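You operate a simulated robot arm through the tools that you are given. There is no shell and no other tool. Be economical: measure what you need, move in short steps, check, and stop when the job is done.

Carry out the task below with a simulated robot arm. There is one attempt and no reset: what you move stays moved.

JOB
Put the silver tin on the top of the repair bench away on the upper shelf of the blue rack. Put the white sensor on the top of the orange bench mat. Take the orange filter cartridge from the top of the repair bench and put it on the top of the board bench. Put the orange module on the top of the repair bench away on the top of the board bench. Fetch the teal filter cartridge from the top of the repair bench and stand it on the drainer of the sink. Fetch the green block from the top of the orange bench mat and set it on top of the green filter cartridge there. Fetch the silver sleeve and set it on top of the orange case. Take the blue strainer on the desk top and put it away in the basin of the sink. Push the lower desk drawer shut. Take the clean blue filter from the desk top and leave it on the top of the repair bench. Open the black door, fetch the white piston from the shelf in the grey cabinet and set it on top of the yellow drum filter, then shut the door. The order is free. Set down upright: silver tin, orange filter cartridge, orange module, teal filter cartridge, blue strainer, clean blue filter.

The check looks at the end state, three seconds after you hand in, the way a careful person would. Anything else that was tipped, shoved, dropped, spilled or broken makes it a failure.

ROBOT AND FRAMES
A 7-joint arm with a two-finger parallel gripper on a trunk, on a base that drives. Base frame: it is fixed to the floor where the robot stands at the start and does not move with it; the origin is under the middle of the robot, x ahead of it, y to its left, z up; the surface under the hand at the start is at about z = 860. Readings come in mm, degrees, newtons and seconds.
With the tool pointing down near the work surface it reaches from about 280 to 720 mm from the robot's upright axis, wherever it stands. Its first joint turns from -166.0 to 166.0 degrees. Places, roughly: basin of the sink [-3500, 2000, 700]; black door [-1500, 700, 400]; blue strainer (7x6x8 cm) [-3900, 100, 900]; clean blue filter (5x5x7 cm) [-3900, -300, 900]; drainer of the sink [-3000, 2100, 900]; green block [500, -1250, 1000]; green filter cartridge (5x5x9 cm) [400, -1500, 900]; lower desk drawer [-3700, 200, 400]; orange case (16x15x3 cm) [600, -1200, 900]; orange filter cartridge (5x5x9 cm) [400, -100, 900]; orange module [500, -500, 1000]; silver sleeve (6x6x4 cm) [500, 1000, 900]; silver tin (7x7x8 cm) [600, 200, 900]; teal filter cartridge (4x4x8 cm) [400, -1000, 900]; top of the board bench [-500, 2100, 800]; top of the orange bench mat [500, -1300, 900]; top of the repair bench [700, -100, 900]; upper shelf of the blue rack [-1300, -3900, 1200]; white piston (5x5x3 cm) [-1400, 600, 500]; white sensor [750, 0, 750]; yellow drum filter (6x6x6 cm) [-300, -3900, 600]. Payload 1.57 kg.
The TCP is the grasp point between the finger pads, 30 mm short of the fingertips. In the tool frame z runs along the fingers and y along their closing line. The gripper opens to 80 mm. The fingers are 17 mm wide and 12 mm thick; the gripper's body (40 by 82 mm) begins 80 mm behind the TCP.
Orientation is that of the tool frame in the base frame, as a unit quaternion [w, x, y, z]. With the fingers straight down and closing along the base's y, the tool's x points along the base's -x, its y along +y and its z along -z.

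CONTROLS
- The arm moves only by the tool play_rows. Its argument "steps" is a list of rows, each an object of numbers (a shift or turn left out is 0, a gripper value left out holds the last): "x", "y", "z": the shift along the tool's x, y, z in mm; "rx", "ry", "rz": the turn, a rotation vector about the tool's x, y, z in degrees; "jaw": the opening, from 0 (shut) to 1 (fully open). In form: [{"x": .., "y": .., "z": .., "rx": .., "ry": .., "rz": .., "jaw": ..}, ...]. A call has 1 to 10 rows; each row shifts and turns the commanded pose from where the row before left it, along the tool's axes as they then stand. Rows are played at 5 a second. More than 50 mm and 8.6 degrees between two rows, or a gripper value outside its range, and nothing of the call is played. Where a pose cannot be reached the arm comes as near as it can. A force on the tool above 40 N (or 10 N above the force at the start of the call, whichever is more), or a blocked arm, ends the call early, and 0.2 s more pass. Each finger travels about 72 mm/s and halts on what it meets, pressing with about 35 N; the grip force reading is that of the motor and also rises with nothing between the fingers. The clock runs only during rows and for 0.2 s after the last one: add rows that do not move to give the fingers time. It gives the time, the measured TCP pose, the force on the tool (base axes), the opening and the grip force at its end, in the units of the frame above (readings bear some noise), with the torque about the TCP (base axes, N m) and any sound that the robot's microphone picked up, and new pictures: "views" is both (left out), scene, wrist or none.
- Cameras (640 x 400 px; columns grow to the right, rows downward): "scene" is now at [-6.3, 131.1, 1413.6]; the picture's right is [-0.11, -0.99, 0.00], its down [-0.61, 0.07, -0.79] and it looks along [0.78, -0.08, -0.62] (base axes); focal length 214 px, centre (320, 200). "wrist" rides on the gripper at [72, -7, -122] in the tool frame; the picture's right is [0.09, 1.00, 0.00], its down [-0.84, 0.08, -0.54] and it looks along [-0.54, 0.05, 0.84] (tool axes); focal length 238 px, centre (320, 200). There is no depth. A picture from a camera that has moved, and an enlarged one, comes with that camera's place and axes in the base frame and with its lens.
- slide_trunk(by): slides the trunk up (or, below 0, down) by that many mm; the arm and the scene camera ride with it, the base frame stays. It gives what a move gives, with no picture.
- roll_base(legs): drives the robot by 1 to 6 legs, each [ahead, left, turn to the left] in mm, mm and degrees, along the robot's own axes; the way and the turn of a leg run together, so that a leg with both is an arc; at most 1500 mm and 180 degrees a leg. The arm and the cameras ride along, it lands a little off, and it stops where it bumps. It gives what a move gives, and a new picture of the scene camera.
- turn_head(pan, tilt): turns the head with the scene camera to pan (to the left, within 86 degrees either way) and tilt (down, from -29 to 69), counted from straight ahead of the robot. It gives what a move gives, and a new picture of the scene camera.
- enlarge(camera, box): a new picture of the part [left, top, right, bottom] of that camera's present view, enlarged. No time passes.
- hand_in(): hands the job in; it is judged then, once.

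Work in short steps. Places have to be worked out from the pictures, the camera data and where the tool is seen: move nearer, look again, correct. Check each grasp and each placing, and mend what went wrong. You have 556 turns and 360 pictures in all, those below and enlarged ones among them. Open the gripper and draw the arm clear of the work before you hand the job in, unless the task says otherwise; then end with one line.

The tools are called after "Emit:" as a command line: name --argument value ..., lists and objects as JSON in quotes. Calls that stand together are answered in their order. play_rows: Moves the arm, as the interface text tells. Its arguments: {"type":"object","properties":{"steps":{"type":"array"},"views":{"type":"string","enum":["both","scene","wrist","none"]}},"required":["steps"]} The other tools are called the same way: slide_trunk (by) slides the trunk up or down; roll_base (legs) drives the base; turn_head (pan, tilt) turns the head that bears the scene camera; enlarge (camera, box) takes an enlarged picture of a part of a camera's view; hand_in () hands the job in.

At the start:

```text
t: 0.0
eef_pos: [407.9, 63.9, 1155.3]
tcp_rot: [-0.001, 0.0, 1.0, 0.001]
wrist_force: [-0.4, 0.4, 0.4]
wrist_torque: [-0.04, 0.01, 0.03]
grip_width: 79.9
grip_force: 0.0
trunk travel left (down, up): [-75.0, 40.0]
robot x, y, heading: [-2.8, -3.2, 0.1]
head pan, tilt: [-6.0, 38.1]
```

scene: 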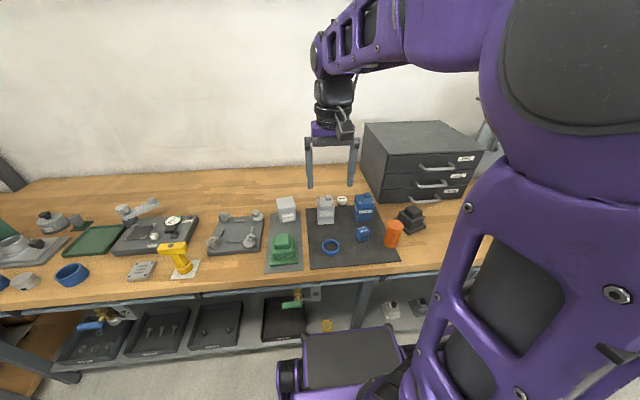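
wrist: 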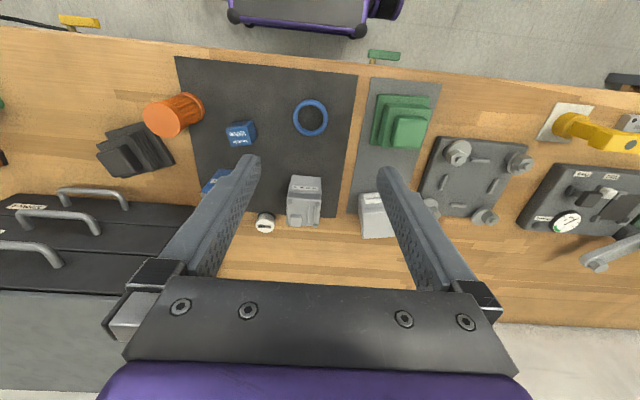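

The bench lies ahead with a grey tray, mat, orange cartridge and boxes. I enlarge the bench region to identify things.

Emit:
enlarge --camera "scene" --box '[260, 170, 480, 300]'

Emit:
enlarge --camera "scene" --box '[0, 180, 260, 340]'

Emit:
turn_head --pan -60 --tilt 30

```text
2.91 times, centred on (370, 235) of scene
camera zoom: at [-6.3, 131.1, 1413.6], right [-0.11, -0.99, 0.0], down [-0.61, 0.07, -0.79], along [0.78, -0.08, -0.62], focal length 624 px, centre (174, 98)
```

zoom: 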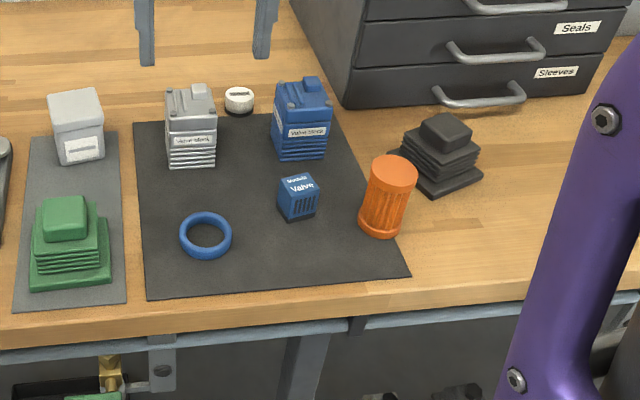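

```text
2.46 times, centred on (130, 260) of scene
camera zoom: at [-6.3, 131.1, 1413.6], right [-0.11, -0.99, 0.0], down [-0.61, 0.07, -0.79], along [0.78, -0.08, -0.62], focal length 528 px, centre (788, 52)
```

zoom: 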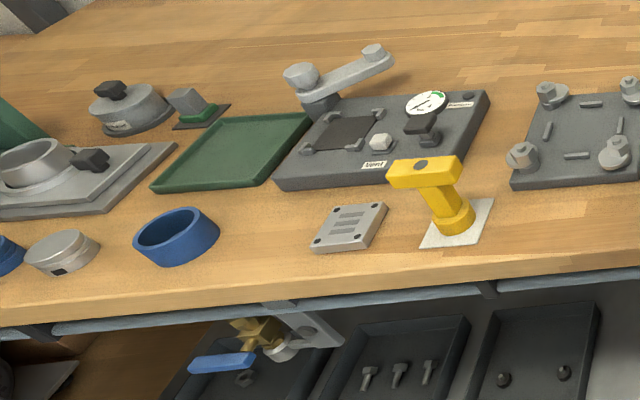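

```text
t: 1.2
eef_pos: [406.9, 63.4, 1154.7]
tcp_rot: [0.001, 0.001, 1.0, 0.001]
wrist_force: [0.5, -0.6, -1.2]
wrist_torque: [0.04, 0.02, 0.0]
grip_width: 79.9
grip_force: 0.0
trunk travel left (down, up): [-75.0, 40.0]
robot x, y, heading: [-2.2, 2.1, -0.1]
head pan, tilt: [-60.0, 30.0]
camera scene: at [-46.8, 61.9, 1426.1], right [-0.87, -0.5, 0.0], down [-0.25, 0.43, -0.87], along [0.43, -0.75, -0.5], focal length 214 px, centre (320, 200)
```

scene: 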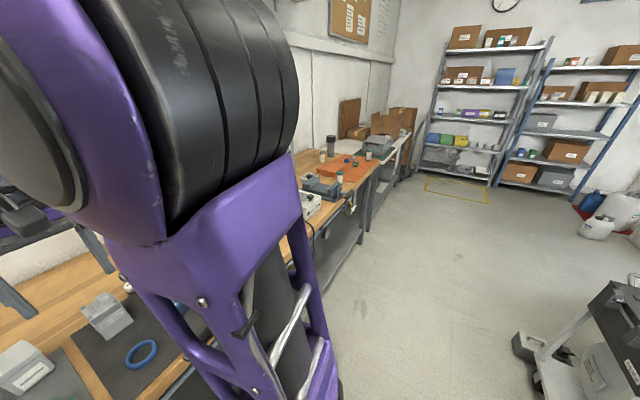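

The white capped cylinder at about (660,-28) matches the sensor. I look around more to learn the layout.

Emit:
turn_head --pan 80 --tilt 25

Emit:
enlarge --camera "wrist" --box '[80, 60, 440, 260]'

```text
t: 3.5
eef_pos: [408.2, 63.4, 1154.1]
tcp_rot: [-0.002, 0.001, 1.0, -0.001]
wrist_force: [-0.9, 0.7, 0.0]
wrist_torque: [0.01, 0.02, 0.01]
grip_width: 79.9
grip_force: 0.1
trunk travel left (down, up): [-75.0, 40.0]
robot x, y, heading: [-3.3, -0.9, -0.2]
head pan, tilt: [80.0, 25.0]
camera scene: at [-1.2, 153.2, 1432.5], right [0.14, -0.99, 0.0], down [-0.43, -0.06, -0.9], along [0.89, 0.13, -0.44], focal length 214 px, centre (320, 200)
```

scene: 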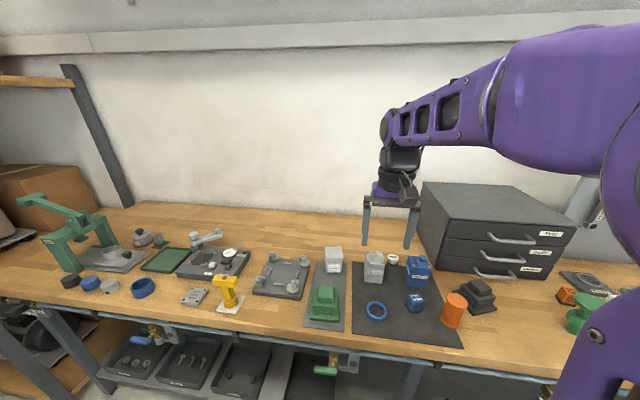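

```text
1.78 times, centred on (260, 160) of wrist
camera zoom: at [335.6, 56.0, 1277.7], right [-0.09, 1.0, 0.0], down [0.84, 0.08, 0.54], along [0.54, 0.05, -0.84], focal length 424 px, centre (427, 271)
```

zoom: 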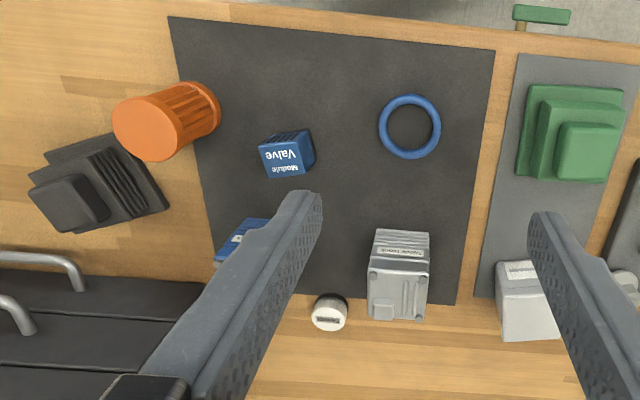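

Emit:
turn_head --pan 80 --tilt 25

Emit:
enlarge --camera "wrist" --box '[340, 70, 640, 260]'

```text
t: 4.1
eef_pos: [408.0, 62.9, 1155.1]
tcp_rot: [-0.002, 0.0, 1.0, -0.001]
wrist_force: [-0.4, 0.1, 0.0]
wrist_torque: [0.01, 0.0, 0.03]
grip_width: 80.0
grip_force: 0.0
trunk travel left (down, up): [-75.0, 40.0]
robot x, y, heading: [-1.6, 2.5, 0.0]
head pan, tilt: [80.0, 25.0]
camera scene: at [-1.1, 153.3, 1432.8], right [0.14, -0.99, 0.0], down [-0.43, -0.06, -0.9], along [0.89, 0.13, -0.44], focal length 214 px, centre (320, 200)
```

scene: 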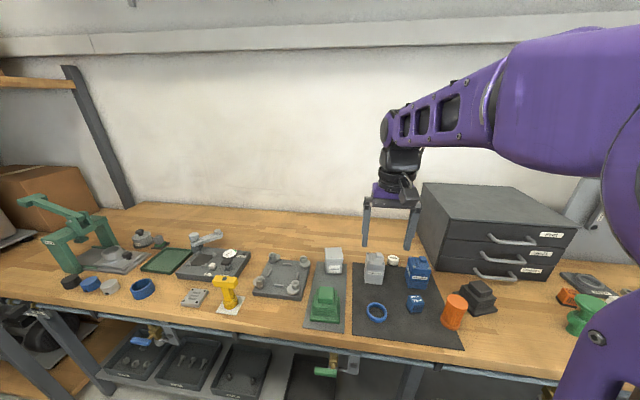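

```text
2.11 times, centred on (490, 165) of wrist
camera zoom: at [335.6, 55.9, 1277.7], right [-0.09, 1.0, 0.0], down [0.84, 0.08, 0.54], along [0.54, 0.05, -0.84], focal length 502 px, centre (-38, 274)
```

zoom: 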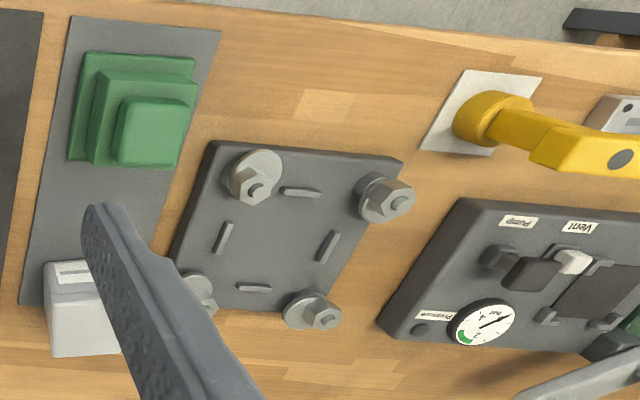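

The head reads 80 but the camera only points 8° left. I try a smaller pan.

Emit:
turn_head --pan 40 --tilt 25

```text
t: 5.1
eef_pos: [406.7, 63.3, 1153.0]
tcp_rot: [-0.001, 0.0, 1.0, -0.001]
wrist_force: [0.0, 0.8, 0.0]
wrist_torque: [-0.02, 0.01, 0.03]
grip_width: 79.7
grip_force: 0.1
trunk travel left (down, up): [-75.0, 40.0]
robot x, y, heading: [0.0, 2.6, -0.0]
head pan, tilt: [40.0, 25.0]
camera scene: at [-1.1, 153.4, 1433.3], right [0.14, -0.99, 0.0], down [-0.43, -0.06, -0.9], along [0.89, 0.13, -0.43], focal length 214 px, centre (320, 200)
```

scene: 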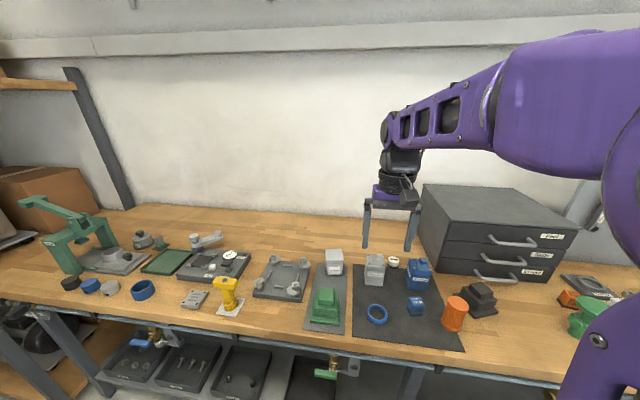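

The head's left pan seems obstructed by the robot itself. From the wrist image I place the sensor at about (656,-29); I move the hand over it and look.

Emit:
play_rows --steps '[{"x": -40, "y": -15, "z": 20}, {"x": -40, "y": -15, "z": 20}, {"x": -40, "y": -15, "z": 20}, {"x": -40, "y": -15, "z": 20}, {"x": -40, "y": -15, "z": 20}, {"x": -40, "y": -15, "z": 20}, {}]' --views "wrist"

```text
t: 6.7
eef_pos: [646.3, -27.1, 1038.3]
tcp_rot: [0.0, 0.0, 1.0, 0.0]
wrist_force: [0.0, -0.5, 1.5]
wrist_torque: [0.01, 0.0, 0.0]
grip_width: 79.9
grip_force: 0.0
trunk travel left (down, up): [-75.0, 40.0]
robot x, y, heading: [-2.9, 0.2, 0.2]
head pan, tilt: [40.0, 25.0]
camera wrist: at [574.5, -35.1, 1160.2], right [-0.09, 1.0, 0.0], down [0.84, 0.08, 0.54], along [0.54, 0.05, -0.84], focal length 238 px, centre (320, 200)
```

wrist: 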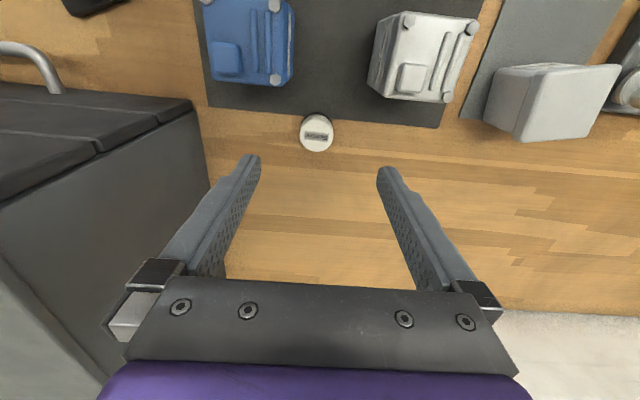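

The sensor is at about (659,-32), clear of the neighbours with fingers along y. I descend around it.

Emit:
play_rows --steps '[{"x": -13, "y": -4, "z": 40}, {"z": 40}, {"z": 35}, {"z": 15}, {}]' --views "wrist"

```text
t: 7.9
eef_pos: [658.8, -31.0, 906.0]
tcp_rot: [0.0, -0.001, 1.0, 0.0]
wrist_force: [0.0, 0.5, -0.1]
wrist_torque: [-0.04, -0.01, 0.0]
grip_width: 80.2
grip_force: 0.0
trunk travel left (down, up): [-75.0, 40.0]
robot x, y, heading: [4.0, 1.4, -0.0]
head pan, tilt: [40.0, 25.0]
camera wrist: at [586.0, -38.2, 1028.1], right [-0.09, 1.0, 0.0], down [0.84, 0.08, 0.54], along [0.54, 0.05, -0.84], focal length 238 px, centre (320, 200)
```

wrist: 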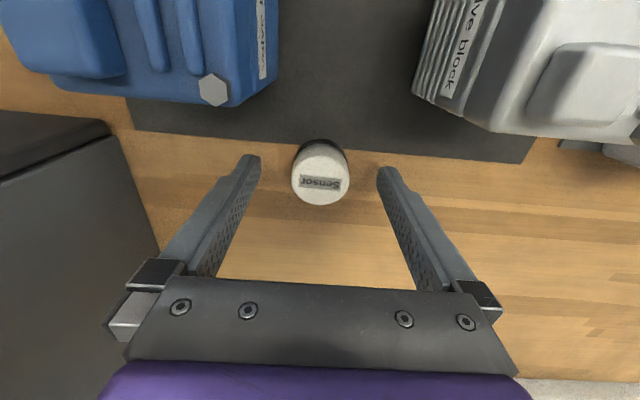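

The label reads "Sensor". Its top is near z=882; I go 11 mm lower and close.

Emit:
play_rows --steps '[{"x": -2, "z": 11}, {"jaw": 0.3}, {"jaw": 0.3}, {"jaw": 0.3}, {"jaw": 0.3}, {}]' --views "wrist"

```text
t: 9.3
eef_pos: [660.2, -30.1, 893.8]
tcp_rot: [0.0, 0.0, 1.0, -0.001]
wrist_force: [0.4, -0.1, -0.3]
wrist_torque: [0.01, 0.02, 0.0]
grip_width: 38.2
grip_force: 34.9
trunk travel left (down, up): [-75.0, 40.0]
robot x, y, heading: [-1.3, 1.5, 0.0]
head pan, tilt: [40.0, 25.0]
camera wrist: at [587.9, -38.2, 1017.5], right [-0.09, 1.0, 0.0], down [0.84, 0.08, 0.54], along [0.54, 0.05, -0.84], focal length 238 px, centre (320, 200)
```

wrist: 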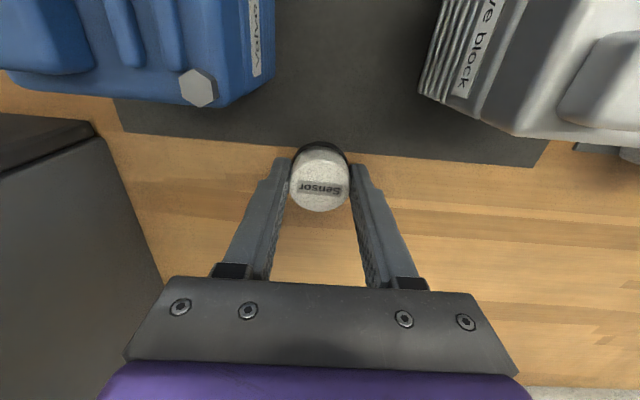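

Gripped at 38 mm. I lift and pull the arm back, then drive right along the bench.

Emit:
play_rows --steps '[{"z": -45}, {"z": -45}, {"z": -45}, {"z": -45, "x": 20}, {"x": 40, "z": -25}, {"x": 45, "z": -20}, {"x": 45, "z": -20}, {"x": 45}, {"x": 45}, {}]' --views "none"

Emit:
roll_base --legs '[[0, -600, 0], [0, -650, 0]]'

```text
t: 11.5
eef_pos: [422.8, -34.7, 1134.9]
tcp_rot: [-0.006, 0.001, 1.0, 0.0]
wrist_force: [0.0, 0.3, -0.4]
wrist_torque: [-0.01, -0.03, 0.0]
grip_width: 38.1
grip_force: 34.9
trunk travel left (down, up): [-75.0, 40.0]
robot x, y, heading: [1.4, 2.6, -0.2]
head pan, tilt: [40.0, 25.0]
```

```text
t: 24.2
eef_pos: [424.3, -1295.2, 1136.5]
tcp_rot: [-0.004, 0.003, 1.0, 0.0]
wrist_force: [0.7, 0.3, -0.4]
wrist_torque: [0.0, -0.04, 0.03]
grip_width: 38.2
grip_force: 34.7
trunk travel left (down, up): [-75.0, 40.0]
robot x, y, heading: [0.5, -1257.3, -0.4]
head pan, tilt: [40.0, 25.0]
camera scene: at [-21.5, -1058.4, 1434.4], right [0.66, -0.75, 0.0], down [-0.32, -0.28, -0.91], along [0.68, 0.6, -0.42], focal length 214 px, centre (320, 200)
```

scene: 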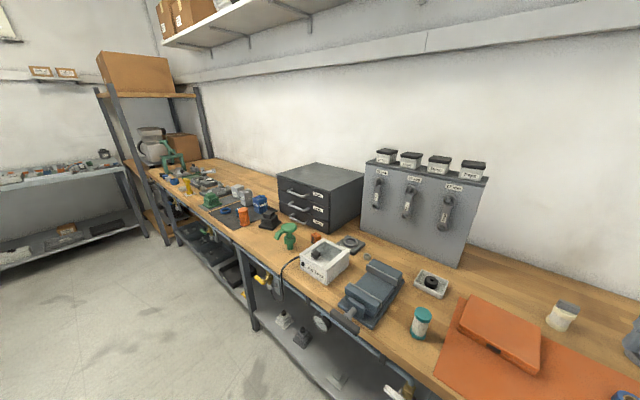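

The head now pans freely. I look straight ahead at the mat.

Emit:
turn_head --pan -5 --tilt 40

Emit:
play_rows --steps '[{}]' --views "wrist"

```text
t: 25.3
eef_pos: [422.9, -1295.8, 1136.1]
tcp_rot: [-0.004, 0.003, 1.0, 0.001]
wrist_force: [-1.1, 0.0, -0.8]
wrist_torque: [-0.03, 0.0, 0.01]
grip_width: 38.1
grip_force: 34.7
trunk travel left (down, up): [-75.0, 40.0]
robot x, y, heading: [0.9, -1258.7, -0.3]
head pan, tilt: [-5.0, 40.0]
camera scene: at [-26.1, -1061.7, 1414.4], right [0.66, -0.75, 0.0], down [-0.46, -0.4, -0.79], along [0.59, 0.53, -0.61], focal length 214 px, centre (320, 200)
```

scene: 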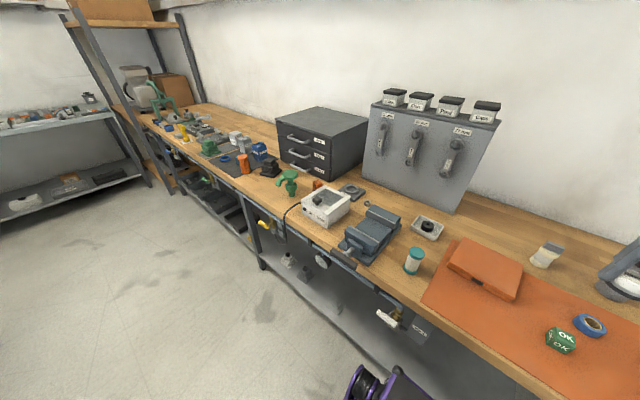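

```text
t: 25.7
eef_pos: [423.4, -1296.0, 1135.3]
tcp_rot: [-0.005, 0.002, 1.0, 0.0]
wrist_force: [0.4, 0.5, -0.2]
wrist_torque: [0.03, 0.02, -0.01]
grip_width: 38.1
grip_force: 35.5
trunk travel left (down, up): [-75.0, 40.0]
robot x, y, heading: [2.1, -1261.2, -0.3]
head pan, tilt: [-5.0, 40.0]
camera wrist: at [352.1, -1302.7, 1258.5], right [-0.09, 1.0, 0.0], down [0.84, 0.07, 0.53], along [0.53, 0.05, -0.84], focal length 238 px, centre (320, 200)
```

wrist: 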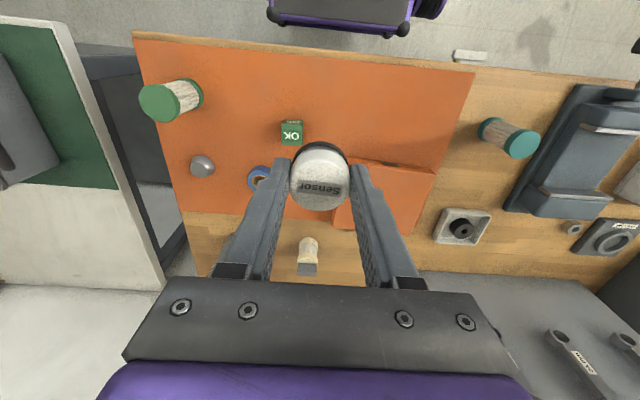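

Wrist view: mat with green cartridge, OK block, case. A free patch lies near (415,-1190); I move the sensor above it and lower.

Emit:
play_rows --steps '[{"x": 8, "y": 35, "z": 20}, {"y": 35, "z": 30}, {"y": 36, "z": 30}, {"z": 45}, {"z": 45}, {"z": 40}, {"z": 15}, {}]' --views "wrist"

Emit:
turn_head --pan -5 --tilt 40

```text
t: 27.5
eef_pos: [417.5, -1189.0, 912.5]
tcp_rot: [-0.004, 0.003, 1.0, 0.001]
wrist_force: [0.7, 0.6, 0.3]
wrist_torque: [-0.01, 0.03, -0.01]
grip_width: 38.1
grip_force: 35.3
trunk travel left (down, up): [-75.0, 40.0]
robot x, y, heading: [1.6, -1259.0, -0.2]
head pan, tilt: [-5.0, 40.0]
camera wrist: at [344.9, -1196.6, 1036.3], right [-0.09, 1.0, 0.0], down [0.84, 0.07, 0.54], along [0.53, 0.05, -0.84], focal length 238 px, centre (320, 200)
```

wrist: 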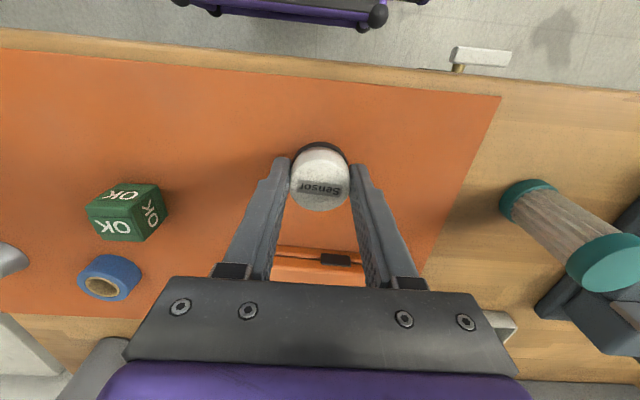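

```text
t: 28.1
eef_pos: [416.3, -1188.5, 914.5]
tcp_rot: [-0.003, 0.002, 1.0, 0.0]
wrist_force: [0.4, -0.9, -1.0]
wrist_torque: [0.0, 0.05, 0.01]
grip_width: 38.1
grip_force: 34.7
trunk travel left (down, up): [-75.0, 40.0]
robot x, y, heading: [0.6, -1261.4, -0.2]
head pan, tilt: [-5.0, 40.0]
camera scene: at [-6.2, -1126.9, 1410.8], right [-0.09, -1.0, 0.0], down [-0.64, 0.06, -0.77], along [0.76, -0.07, -0.64], focal length 214 px, centre (320, 200)
```

scene: 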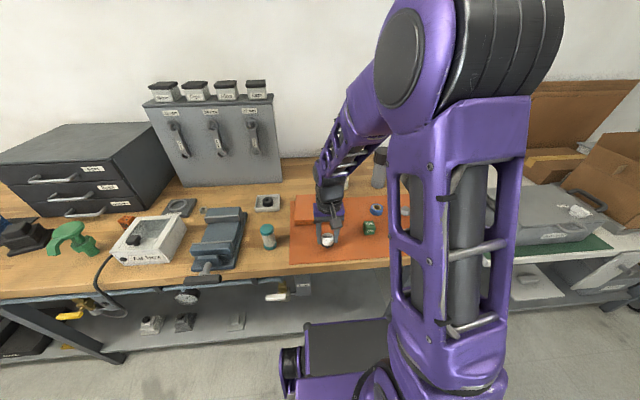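

Clear spot. I lower gently in small steps until contact.

Emit:
play_rows --steps '[{"z": 8}, {"z": 6}, {"z": 3}, {}]' --views "none"

```text
t: 29.1
eef_pos: [414.9, -1188.9, 896.9]
tcp_rot: [-0.001, 0.003, 1.0, 0.002]
wrist_force: [0.0, 1.2, 20.1]
wrist_torque: [0.12, -0.36, 0.03]
grip_width: 38.6
grip_force: 35.0
trunk travel left (down, up): [-75.0, 40.0]
robot x, y, heading: [-0.6, -1263.9, -0.5]
head pan, tilt: [-5.0, 40.0]
```

Contact at z≈897 (mat ~3 mm thick). I ease up, open and rise, then look.

Emit:
play_rows --steps '[{"z": -1.5}, {"jaw": 0.75}, {}, {}, {"z": -40}, {"z": -50}, {"z": -50, "jaw": 1.0}, {"z": -50}, {}]' --views "wrist"

```text
t: 31.1
eef_pos: [416.0, -1189.0, 1086.9]
tcp_rot: [-0.003, 0.003, 1.0, 0.0]
wrist_force: [-0.1, 0.0, -0.1]
wrist_torque: [-0.03, -0.03, -0.03]
grip_width: 80.0
grip_force: 0.1
trunk travel left (down, up): [-75.0, 40.0]
robot x, y, heading: [-0.4, -1258.1, -0.3]
head pan, tilt: [-5.0, 40.0]
camera wrist: at [343.2, -1196.7, 1210.7], right [-0.09, 1.0, 0.0], down [0.84, 0.07, 0.54], along [0.53, 0.05, -0.84], focal length 238 px, centre (320, 200)
```

wrist: 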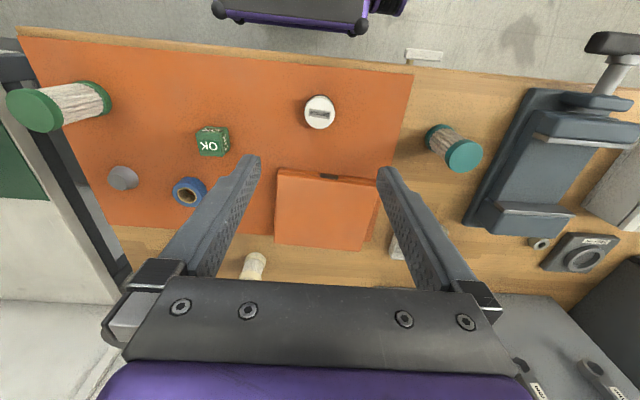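

Sensor is upright on the mat. Next the green block at about (460,-1331): I move above it.

Emit:
play_rows --steps '[{"x": -10, "y": -36, "z": 20}, {"x": -10, "y": -36, "z": 20}, {"x": -10, "y": -36, "z": 20}, {"x": -10, "y": -34, "z": 25}, {}]' --views "wrist"

```text
t: 32.3
eef_pos: [453.0, -1331.0, 1000.1]
tcp_rot: [-0.004, 0.002, 1.0, 0.0]
wrist_force: [-1.0, -0.6, 0.3]
wrist_torque: [0.0, 0.0, -0.03]
grip_width: 80.0
grip_force: 0.0
trunk travel left (down, up): [-75.0, 40.0]
robot x, y, heading: [-0.9, -1259.3, -0.3]
head pan, tilt: [-5.0, 40.0]
camera wrist: at [382.0, -1338.7, 1123.2], right [-0.09, 1.0, 0.0], down [0.84, 0.07, 0.54], along [0.53, 0.05, -0.84], focal length 238 px, centre (320, 200)
```

wrist: 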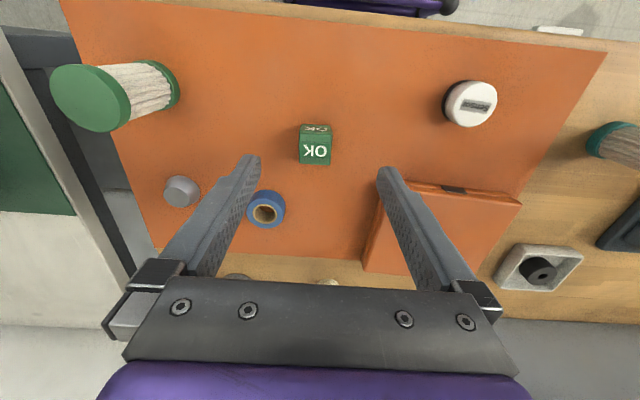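

Block top at about (468,-1335), turned a few degrees. I go lower with a slight turn and check.

Emit:
play_rows --steps '[{"x": -15, "y": -4, "z": 30, "rz": -6}, {"z": 35}, {}]' --views "wrist"

```text
t: 33.1
eef_pos: [469.0, -1334.9, 935.5]
tcp_rot: [-0.003, -0.05, 0.999, 0.0]
wrist_force: [0.8, 0.1, -0.5]
wrist_torque: [-0.02, -0.01, 0.02]
grip_width: 80.2
grip_force: 0.0
trunk travel left (down, up): [-75.0, 40.0]
robot x, y, heading: [4.0, -1256.4, -0.3]
head pan, tilt: [-5.0, 40.0]
camera wrist: at [398.0, -1348.9, 1058.8], right [-0.19, 0.98, 0.0], down [0.83, 0.16, 0.54], along [0.53, 0.1, -0.84], focal length 238 px, centre (320, 200)
```

wrist: 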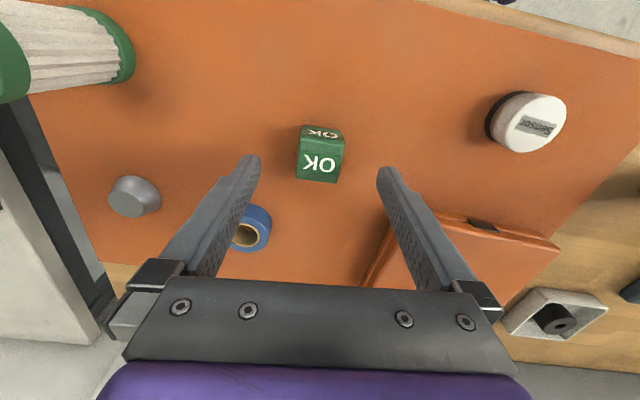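

Aligned. I descend to 898 and close.

Emit:
play_rows --steps '[{"x": -2, "z": 25}, {"z": 12}, {"jaw": 0.2}, {"jaw": 0.2}, {"jaw": 0.2}, {"jaw": 0.2}, {}]' --views "wrist"

```text
t: 34.7
eef_pos: [469.0, -1333.7, 897.9]
tcp_rot: [-0.004, -0.05, 0.999, 0.0]
wrist_force: [0.7, 0.4, 0.1]
wrist_torque: [0.01, 0.0, 0.0]
grip_width: 30.9
grip_force: 35.2
trunk travel left (down, up): [-75.0, 40.0]
robot x, y, heading: [-1.6, -1260.8, -0.6]
head pan, tilt: [-5.0, 40.0]
camera wrist: at [399.6, -1348.9, 1020.4], right [-0.19, 0.98, 0.0], down [0.83, 0.16, 0.54], along [0.53, 0.1, -0.84], focal length 238 px, centre (320, 200)
```

wrist: 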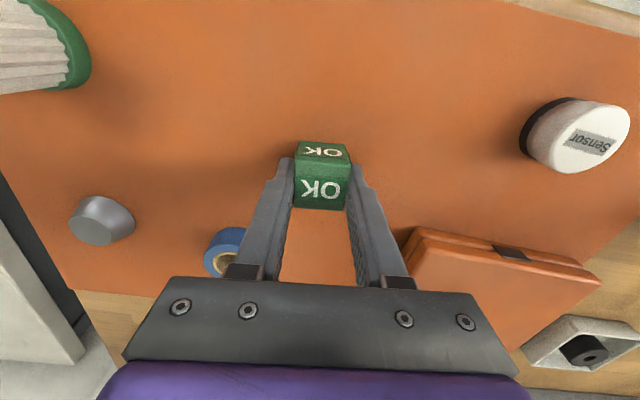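

Block gripped (31 mm). I lift it and carry it above the green cartridge, which I judge at (424,-1490), top z≈953.

Emit:
play_rows --steps '[{"z": -45}, {"z": -45}, {"z": -45}, {"z": -25, "x": 12, "y": -30}, {"x": 16, "y": -40}, {"x": 16, "y": -40}, {"x": 16, "y": -40}, {}]' --views "wrist"

```text
t: 36.5
eef_pos: [425.4, -1491.7, 1057.7]
tcp_rot: [-0.005, -0.05, 0.999, 0.001]
wrist_force: [0.8, -0.6, -0.1]
wrist_torque: [0.02, 0.01, -0.01]
grip_width: 30.9
grip_force: 34.8
trunk travel left (down, up): [-75.0, 40.0]
robot x, y, heading: [-1.6, -1259.5, -0.1]
head pan, tilt: [-5.0, 40.0]
camera wrist: at [354.0, -1506.2, 1180.7], right [-0.19, 0.98, 0.0], down [0.83, 0.16, 0.54], along [0.53, 0.1, -0.84], focal length 238 px, centre (320, 200)
```

wrist: 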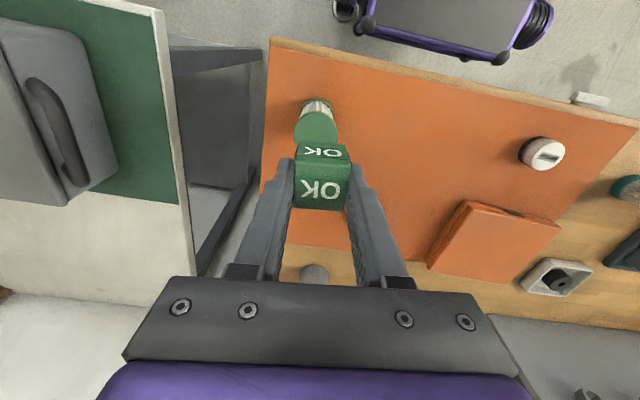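

Emit:
enlarge --camera "wrist" --box '[260, 80, 380, 220]'

```text
2.86 times, centred on (320, 150) of wrist
camera zoom: at [354.0, -1506.2, 1180.7], right [-0.19, 0.98, 0.0], down [0.83, 0.16, 0.54], along [0.53, 0.1, -0.84], focal length 681 px, centre (320, 343)
```

zoom: 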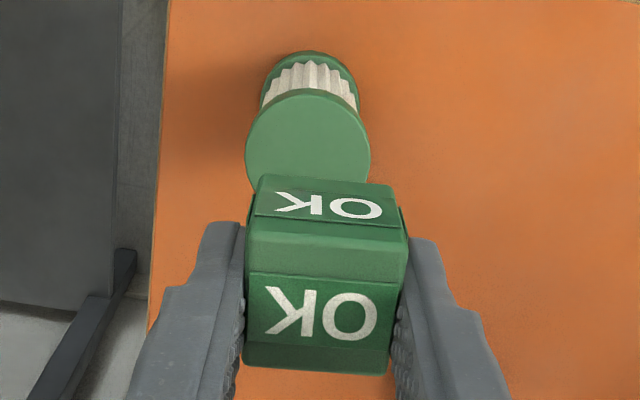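

Cap centre is about 5 mm off; I correct to (421,-1497) and lower to just above the cap.

Emit:
play_rows --steps '[{"x": 4, "y": -4.5, "z": 25}, {"z": 25}, {"z": 8}, {}]' --views "wrist"

Emit:
enlarge --camera "wrist" --box '[240, 70, 400, 230]'

Emit:
enlarge --camera "scene" --box '[280, 160, 480, 280]'

```text
t: 37.5
eef_pos: [422.8, -1494.9, 1000.0]
tcp_rot: [-0.003, -0.049, 0.999, 0.001]
wrist_force: [1.0, -0.2, -0.8]
wrist_torque: [0.04, -0.02, 0.01]
grip_width: 30.6
grip_force: 35.0
trunk travel left (down, up): [-75.0, 40.0]
robot x, y, heading: [-0.1, -1261.0, -0.3]
head pan, tilt: [-5.0, 40.0]
camera wrist: at [351.3, -1510.0, 1123.6], right [-0.19, 0.98, 0.0], down [0.83, 0.16, 0.54], along [0.53, 0.1, -0.84], focal length 238 px, centre (320, 200)
```

wrist: 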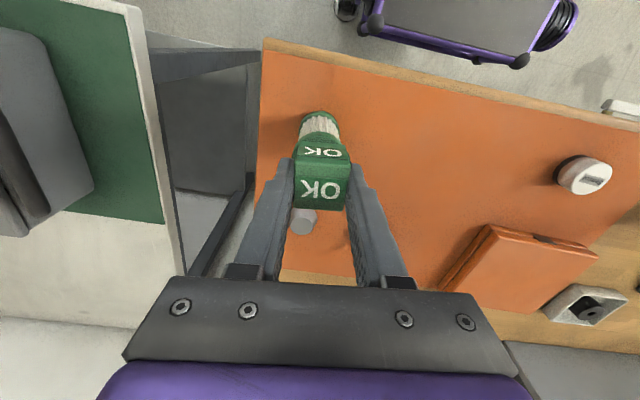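

```text
2.50 times, centred on (320, 150) of wrist
camera zoom: at [351.3, -1510.0, 1123.6], right [-0.19, 0.98, 0.0], down [0.83, 0.16, 0.54], along [0.53, 0.1, -0.84], focal length 596 px, centre (320, 325)
```

zoom: 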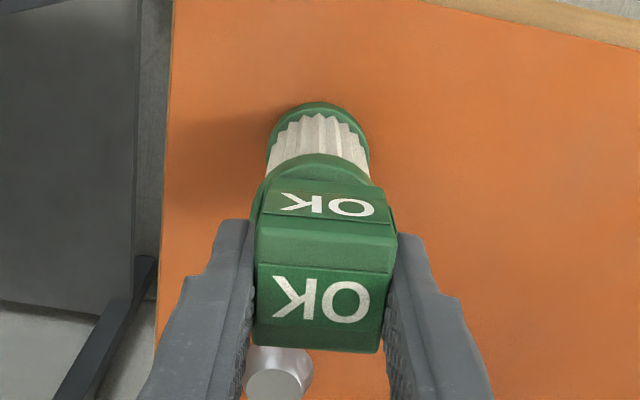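

```text
3.20 times, centred on (380, 220) of scene
camera zoom: at [-6.2, -1126.9, 1410.8], right [-0.09, -1.0, 0.0], down [-0.64, 0.06, -0.77], along [0.76, -0.07, -0.64], focal length 686 px, centre (128, 136)
```

zoom: 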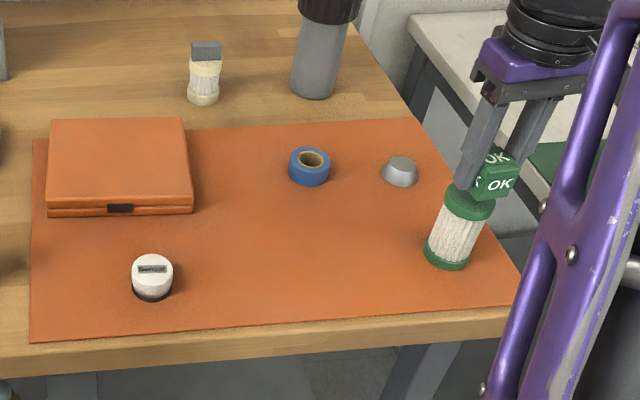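

Alignment looks good from both cameras. I lower gently to contact.

Emit:
play_rows --steps '[{"z": 7}, {"z": 3}, {"z": 2}, {}]' --views "none"

```text
t: 38.5
eef_pos: [422.3, -1495.6, 989.0]
tcp_rot: [-0.003, -0.049, 0.999, 0.0]
wrist_force: [-0.6, -0.2, -0.4]
wrist_torque: [0.0, 0.01, 0.02]
grip_width: 30.7
grip_force: 35.2
trunk travel left (down, up): [-75.0, 40.0]
robot x, y, heading: [1.5, -1256.4, -0.2]
head pan, tilt: [-5.0, 40.0]
```

Emit:
play_rows --steps '[{"z": 2}, {"z": 2}, {}]' --views "none"

```text
t: 39.3
eef_pos: [421.3, -1495.5, 984.7]
tcp_rot: [-0.003, -0.05, 0.999, 0.0]
wrist_force: [0.2, 0.3, 0.1]
wrist_torque: [-0.01, -0.02, 0.0]
grip_width: 30.9
grip_force: 35.3
trunk travel left (down, up): [-75.0, 40.0]
robot x, y, heading: [-2.5, -1261.2, -0.3]
head pan, tilt: [-5.0, 40.0]
```

No contact yet; I keep lowering in 2 mm steps.

Emit:
play_rows --steps '[{"z": 2}, {}]' --views "none"

Emit:
play_rows --steps '[{"z": 2}, {}]' --views "wrist"

```text
t: 39.9
eef_pos: [422.7, -1494.4, 981.5]
tcp_rot: [-0.003, -0.05, 0.999, 0.001]
wrist_force: [0.1, -1.1, -0.1]
wrist_torque: [0.0, 0.02, -0.02]
grip_width: 30.6
grip_force: 34.8
trunk travel left (down, up): [-75.0, 40.0]
robot x, y, heading: [-1.5, -1263.7, -0.6]
head pan, tilt: [-5.0, 40.0]
```

```text
t: 40.5
eef_pos: [422.3, -1494.9, 982.1]
tcp_rot: [-0.003, -0.05, 0.999, 0.0]
wrist_force: [-1.5, 0.7, 10.6]
wrist_torque: [0.09, 0.13, -0.01]
grip_width: 30.6
grip_force: 34.6
trunk travel left (down, up): [-75.0, 40.0]
robot x, y, heading: [2.4, -1258.8, -0.3]
head pan, tilt: [-5.0, 40.0]
camera wrist: at [351.6, -1510.2, 1105.1], right [-0.19, 0.98, 0.0], down [0.83, 0.16, 0.54], along [0.53, 0.1, -0.84], focal length 238 px, centre (320, 200)
```

wrist: 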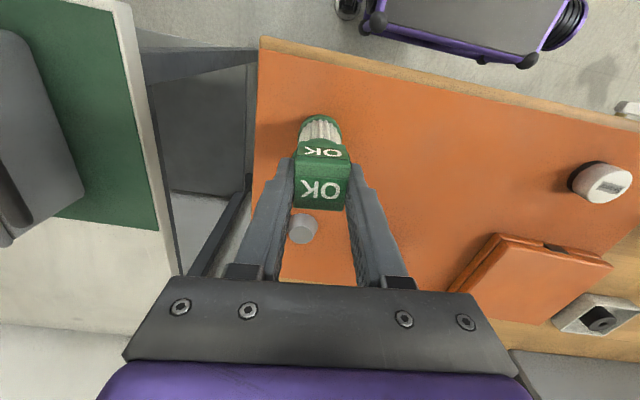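

Contact at 982. I release and rise.

Emit:
play_rows --steps '[{"z": -0.5}, {"jaw": 0.7}, {}, {}, {"z": -30}, {"z": -40}, {"z": -40, "jaw": 1.0}, {"z": -20}, {}]' --views "wrist"

Emit:
enlarge --camera "scene" --box '[280, 160, 480, 280]'

```text
t: 42.5
eef_pos: [425.7, -1492.9, 1112.6]
tcp_rot: [-0.003, -0.05, 0.999, 0.001]
wrist_force: [-0.1, -0.2, 0.0]
wrist_torque: [-0.02, -0.01, 0.02]
grip_width: 80.0
grip_force: 0.0
trunk travel left (down, up): [-75.0, 40.0]
robot x, y, heading: [1.1, -1258.7, -0.4]
head pan, tilt: [-5.0, 40.0]
camera wrist: at [355.7, -1509.0, 1235.8], right [-0.19, 0.98, 0.0], down [0.83, 0.16, 0.54], along [0.53, 0.1, -0.84], focal length 238 px, centre (320, 200)
```

wrist: 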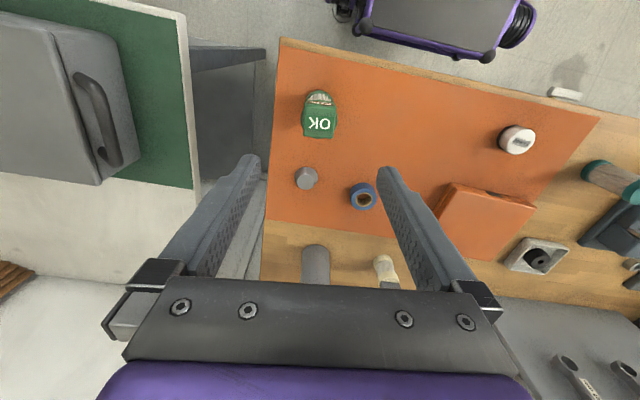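

```text
3.20 times, centred on (380, 220) of scene
camera zoom: at [-6.3, -1126.9, 1410.8], right [-0.09, -1.0, 0.0], down [-0.64, 0.06, -0.77], along [0.76, -0.07, -0.64], focal length 686 px, centre (128, 136)
```

zoom: 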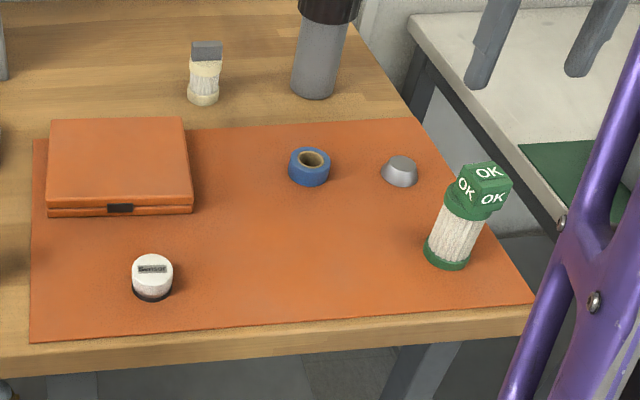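

Block sits on the cartridge. Next the teal cartridge at about (435,-1015); I swing the hand over it at height.

Emit:
play_rows --steps '[{"rz": 5.7}, {"y": 48}, {"y": 48}, {"y": 48}, {"y": 48}, {"y": 48}, {"y": 48}, {"y": 48}, {"y": 48}, {"y": 48}]' --views "none"

Emit:
play_rows --steps '[{"y": 40, "x": 5}, {"z": 35}, {}]' --views "wrist"

```text
t: 44.7
eef_pos: [423.9, -1062.0, 1108.2]
tcp_rot: [-0.004, 0.001, 1.0, 0.0]
wrist_force: [0.5, 0.2, 0.6]
wrist_torque: [-0.01, 0.0, -0.02]
grip_width: 80.1
grip_force: 0.0
trunk travel left (down, up): [-75.0, 40.0]
robot x, y, heading: [-4.8, -1258.9, -0.4]
head pan, tilt: [-5.0, 40.0]
```

```text
t: 45.5
eef_pos: [419.1, -1021.4, 1077.0]
tcp_rot: [-0.003, 0.0, 1.0, 0.0]
wrist_force: [-1.0, 0.8, 1.1]
wrist_torque: [0.0, 0.0, 0.01]
grip_width: 80.0
grip_force: 0.1
trunk travel left (down, up): [-75.0, 40.0]
robot x, y, heading: [2.7, -1258.0, -0.1]
head pan, tilt: [-5.0, 40.0]
camera wrist: at [347.2, -1029.3, 1199.1], right [-0.09, 1.0, 0.0], down [0.84, 0.08, 0.54], along [0.53, 0.05, -0.84], focal length 238 px, centre (320, 200)
```

wrist: 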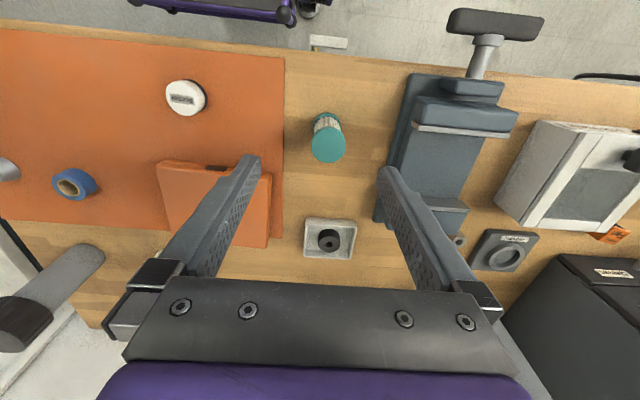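

Teal top at (437,-1011), free around it. I descend to mid-height.

Emit:
play_rows --steps '[{"x": -18, "y": 10, "z": 30}, {"z": 45}, {"z": 45}, {"z": 40}, {}]' --views "wrist"

```text
t: 46.7
eef_pos: [435.1, -1011.5, 915.8]
tcp_rot: [-0.003, 0.0, 1.0, 0.0]
wrist_force: [0.9, 1.0, -0.4]
wrist_torque: [-0.03, -0.02, -0.01]
grip_width: 80.0
grip_force: 0.0
trunk travel left (down, up): [-75.0, 40.0]
robot x, y, heading: [4.3, -1261.3, -0.3]
head pan, tilt: [-5.0, 40.0]
camera wrist: at [362.8, -1019.6, 1039.3], right [-0.09, 1.0, 0.0], down [0.84, 0.08, 0.54], along [0.53, 0.05, -0.84], focal length 238 px, centre (320, 200)
```

wrist: 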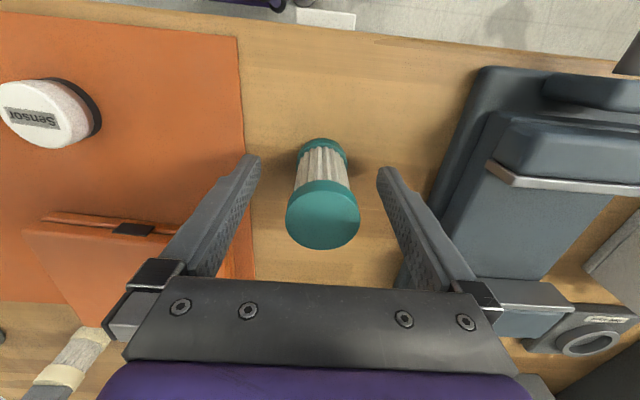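

Emit:
play_rows --steps '[{"x": -3, "z": 10}, {"jaw": 0.3}, {"jaw": 0.3}, {"jaw": 0.3}, {"jaw": 0.3}, {}]' --views "wrist"

```text
t: 48.1
eef_pos: [437.8, -1012.5, 906.1]
tcp_rot: [-0.004, 0.0, 1.0, -0.001]
wrist_force: [0.3, 0.1, -0.5]
wrist_torque: [0.01, 0.02, -0.04]
grip_width: 37.6
grip_force: 35.0
trunk travel left (down, up): [-75.0, 40.0]
robot x, y, heading: [-1.3, -1260.4, -0.2]
head pan, tilt: [-5.0, 40.0]
camera wrist: at [366.1, -1019.9, 1029.1], right [-0.09, 1.0, 0.0], down [0.84, 0.08, 0.54], along [0.53, 0.05, -0.84], focal length 238 px, centre (320, 200)
```

wrist: 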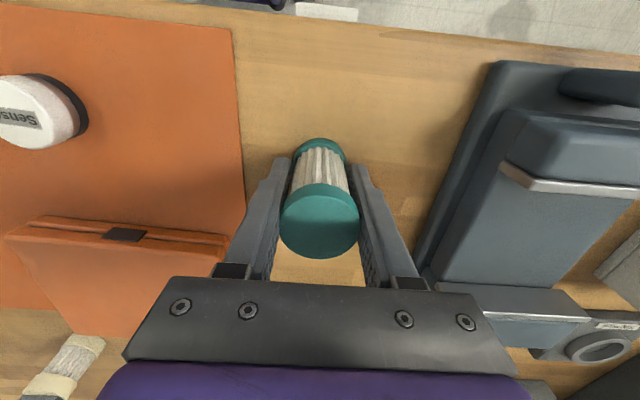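

Gripped (38 mm). I lift, bring the arm ahead of the robot, then back off and turn to see the room.

Emit:
play_rows --steps '[{"z": -45}, {"z": -45}, {"z": -45}, {"z": -45}, {"z": -45, "y": -20}, {"y": -48}, {"y": -48}, {"y": -48}, {"y": -48}, {"y": -36}]' --views "none"

Emit:
roll_base --legs '[[-300, 0, 0], [0, 0, 120]]'

Emit:
turn_head --pan 30 --tilt 20

```text
t: 50.3
eef_pos: [440.0, -1263.8, 1131.7]
tcp_rot: [-0.004, 0.0, 1.0, -0.001]
wrist_force: [-0.3, 0.0, -0.3]
wrist_torque: [0.0, -0.01, 0.01]
grip_width: 37.0
grip_force: 34.6
trunk travel left (down, up): [-75.0, 40.0]
robot x, y, heading: [-0.7, -1262.7, -0.3]
head pan, tilt: [-5.0, 40.0]
```

```text
t: 54.0
eef_pos: [111.8, -1106.1, 1131.5]
tcp_rot: [-0.002, -0.178, 0.984, 0.0]
wrist_force: [0.4, 1.3, 0.2]
wrist_torque: [0.0, 0.03, -0.02]
grip_width: 36.8
grip_force: 35.0
trunk travel left (down, up): [-75.0, 40.0]
robot x, y, heading: [-302.2, -1255.8, 20.2]
head pan, tilt: [-5.0, 40.0]
stopped in leg 2: the robot was blocked; the commanded pose is now the measured one
camera scene: at [-353.6, -1134.6, 1410.8], right [0.26, -0.96, 0.0], down [-0.62, -0.17, -0.77], along [0.74, 0.2, -0.64], focal length 214 px, centre (320, 200)
```

scene: 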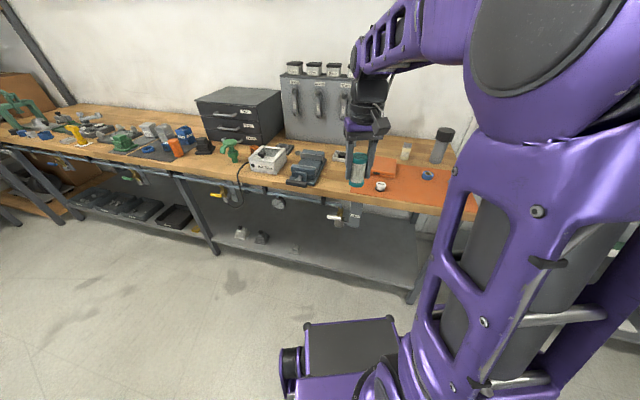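

```text
t: 55.0
eef_pos: [113.1, -1106.0, 1130.3]
tcp_rot: [-0.006, -0.177, 0.984, -0.001]
wrist_force: [0.4, 0.1, -0.7]
wrist_torque: [0.02, -0.01, -0.02]
grip_width: 36.6
grip_force: 35.2
trunk travel left (down, up): [-75.0, 40.0]
robot x, y, heading: [-301.3, -1257.9, 20.1]
head pan, tilt: [30.0, 20.0]
camera scene: at [-369.5, -1091.6, 1439.8], right [0.7, -0.71, 0.0], down [-0.26, -0.26, -0.93], along [0.66, 0.65, -0.37], focal length 214 px, centre (320, 200)
```

scene: 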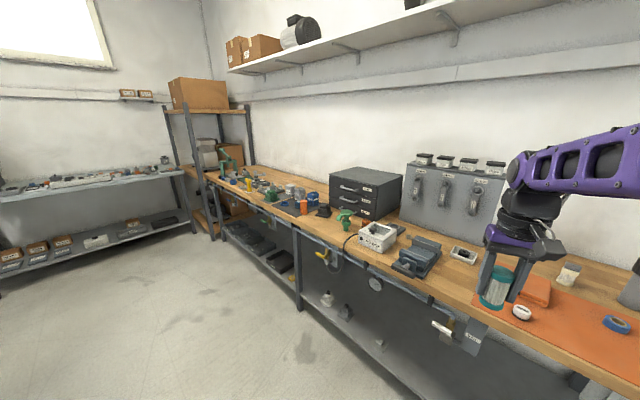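

The turn was blocked by something behind. I look to the left before moving off along the bench.

Emit:
turn_head --pan 86 --tilt 35

Emit:
turn_head --pan 86 --tilt 35

```text
t: 56.2
eef_pos: [112.1, -1107.7, 1129.1]
tcp_rot: [-0.006, -0.177, 0.984, -0.002]
wrist_force: [0.7, 0.0, -1.4]
wrist_torque: [-0.02, -0.02, -0.02]
grip_width: 36.1
grip_force: 35.0
trunk travel left (down, up): [-75.0, 40.0]
robot x, y, heading: [-305.7, -1257.3, 20.4]
head pan, tilt: [85.9, 35.0]
camera scene: at [-370.5, -1091.9, 1433.7], right [0.71, -0.71, 0.0], down [-0.3, -0.3, -0.9], along [0.64, 0.64, -0.43], focal length 214 px, centre (320, 200)
```

scene: 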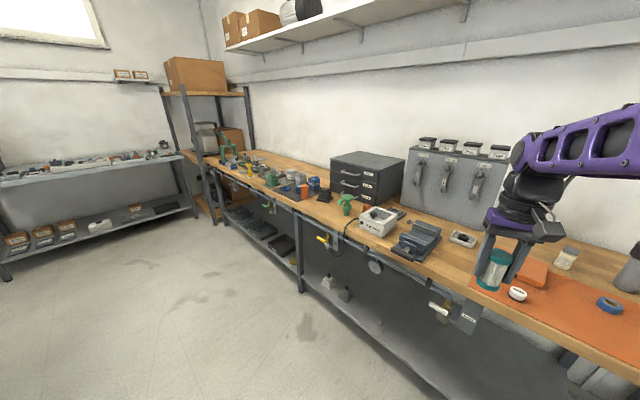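

```text
t: 56.8
eef_pos: [112.9, -1107.7, 1129.7]
tcp_rot: [-0.007, -0.178, 0.984, -0.001]
wrist_force: [0.2, 0.1, -0.4]
wrist_torque: [0.0, 0.01, -0.01]
grip_width: 36.3
grip_force: 35.0
trunk travel left (down, up): [-75.0, 40.0]
robot x, y, heading: [-300.5, -1257.7, 20.2]
head pan, tilt: [85.9, 35.0]
camera scene: at [-370.5, -1091.9, 1433.1], right [0.71, -0.71, 0.0], down [-0.31, -0.31, -0.9], along [0.64, 0.64, -0.43], focal length 214 px, centre (320, 200)
```

scene: 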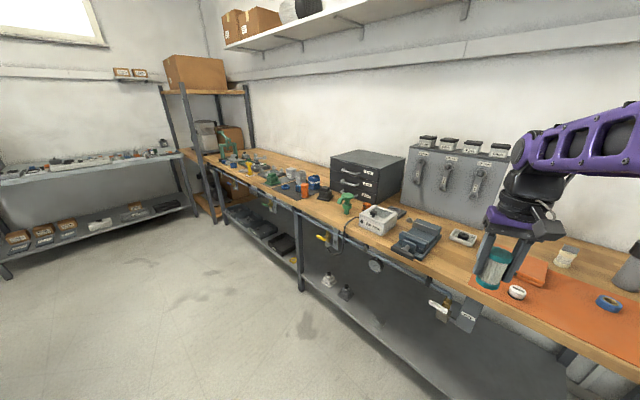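

Emit:
turn_head --pan 55 --tilt 30

```text
t: 57.8
eef_pos: [113.0, -1106.2, 1129.6]
tcp_rot: [-0.007, -0.178, 0.984, -0.001]
wrist_force: [0.7, -0.7, -0.8]
wrist_torque: [0.0, 0.02, -0.02]
grip_width: 36.4
grip_force: 34.8
trunk travel left (down, up): [-75.0, 40.0]
robot x, y, heading: [-297.9, -1257.7, 20.2]
head pan, tilt: [55.0, 30.0]
camera scene: at [-370.6, -1092.0, 1432.6], right [0.71, -0.71, 0.0], down [-0.31, -0.31, -0.9], along [0.64, 0.64, -0.44], focal length 214 px, centre (320, 200)
```

scene: 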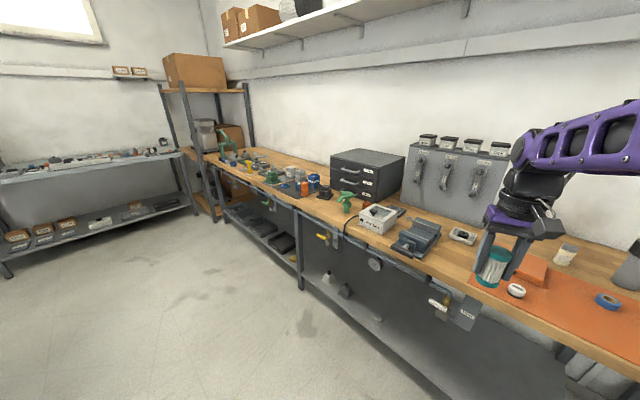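

The head hardly moves now; I'll rely on base turns. I slide along the bench away from the obstacle, then turn.

Emit:
roll_base --legs '[[340, 940, 0], [0, 0, 70]]'

```text
t: 70.4
eef_pos: [-311.9, 198.8, 1128.7]
tcp_rot: [0.004, 0.708, -0.706, 0.005]
wrist_force: [0.4, -0.8, -0.7]
wrist_torque: [0.02, 0.01, -0.03]
grip_width: 36.2
grip_force: 35.3
trunk travel left (down, up): [-75.0, 40.0]
robot x, y, heading: [-308.3, -242.4, 90.1]
head pan, tilt: [55.0, 30.0]
camera scene: at [-492.2, -247.1, 1430.4], right [0.91, 0.41, 0.0], down [0.19, -0.42, -0.89], along [-0.36, 0.81, -0.46], focal length 214 px, centre (320, 200)
```

scene: 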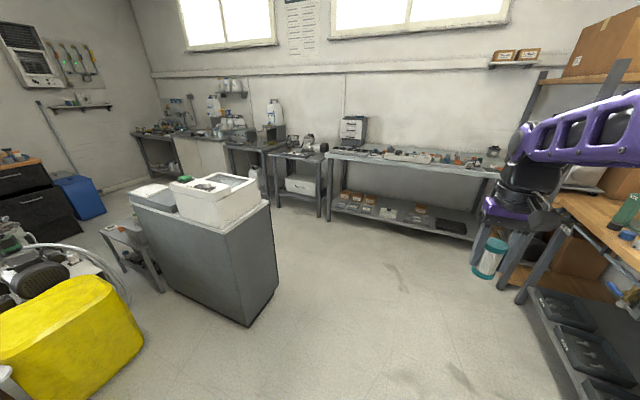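

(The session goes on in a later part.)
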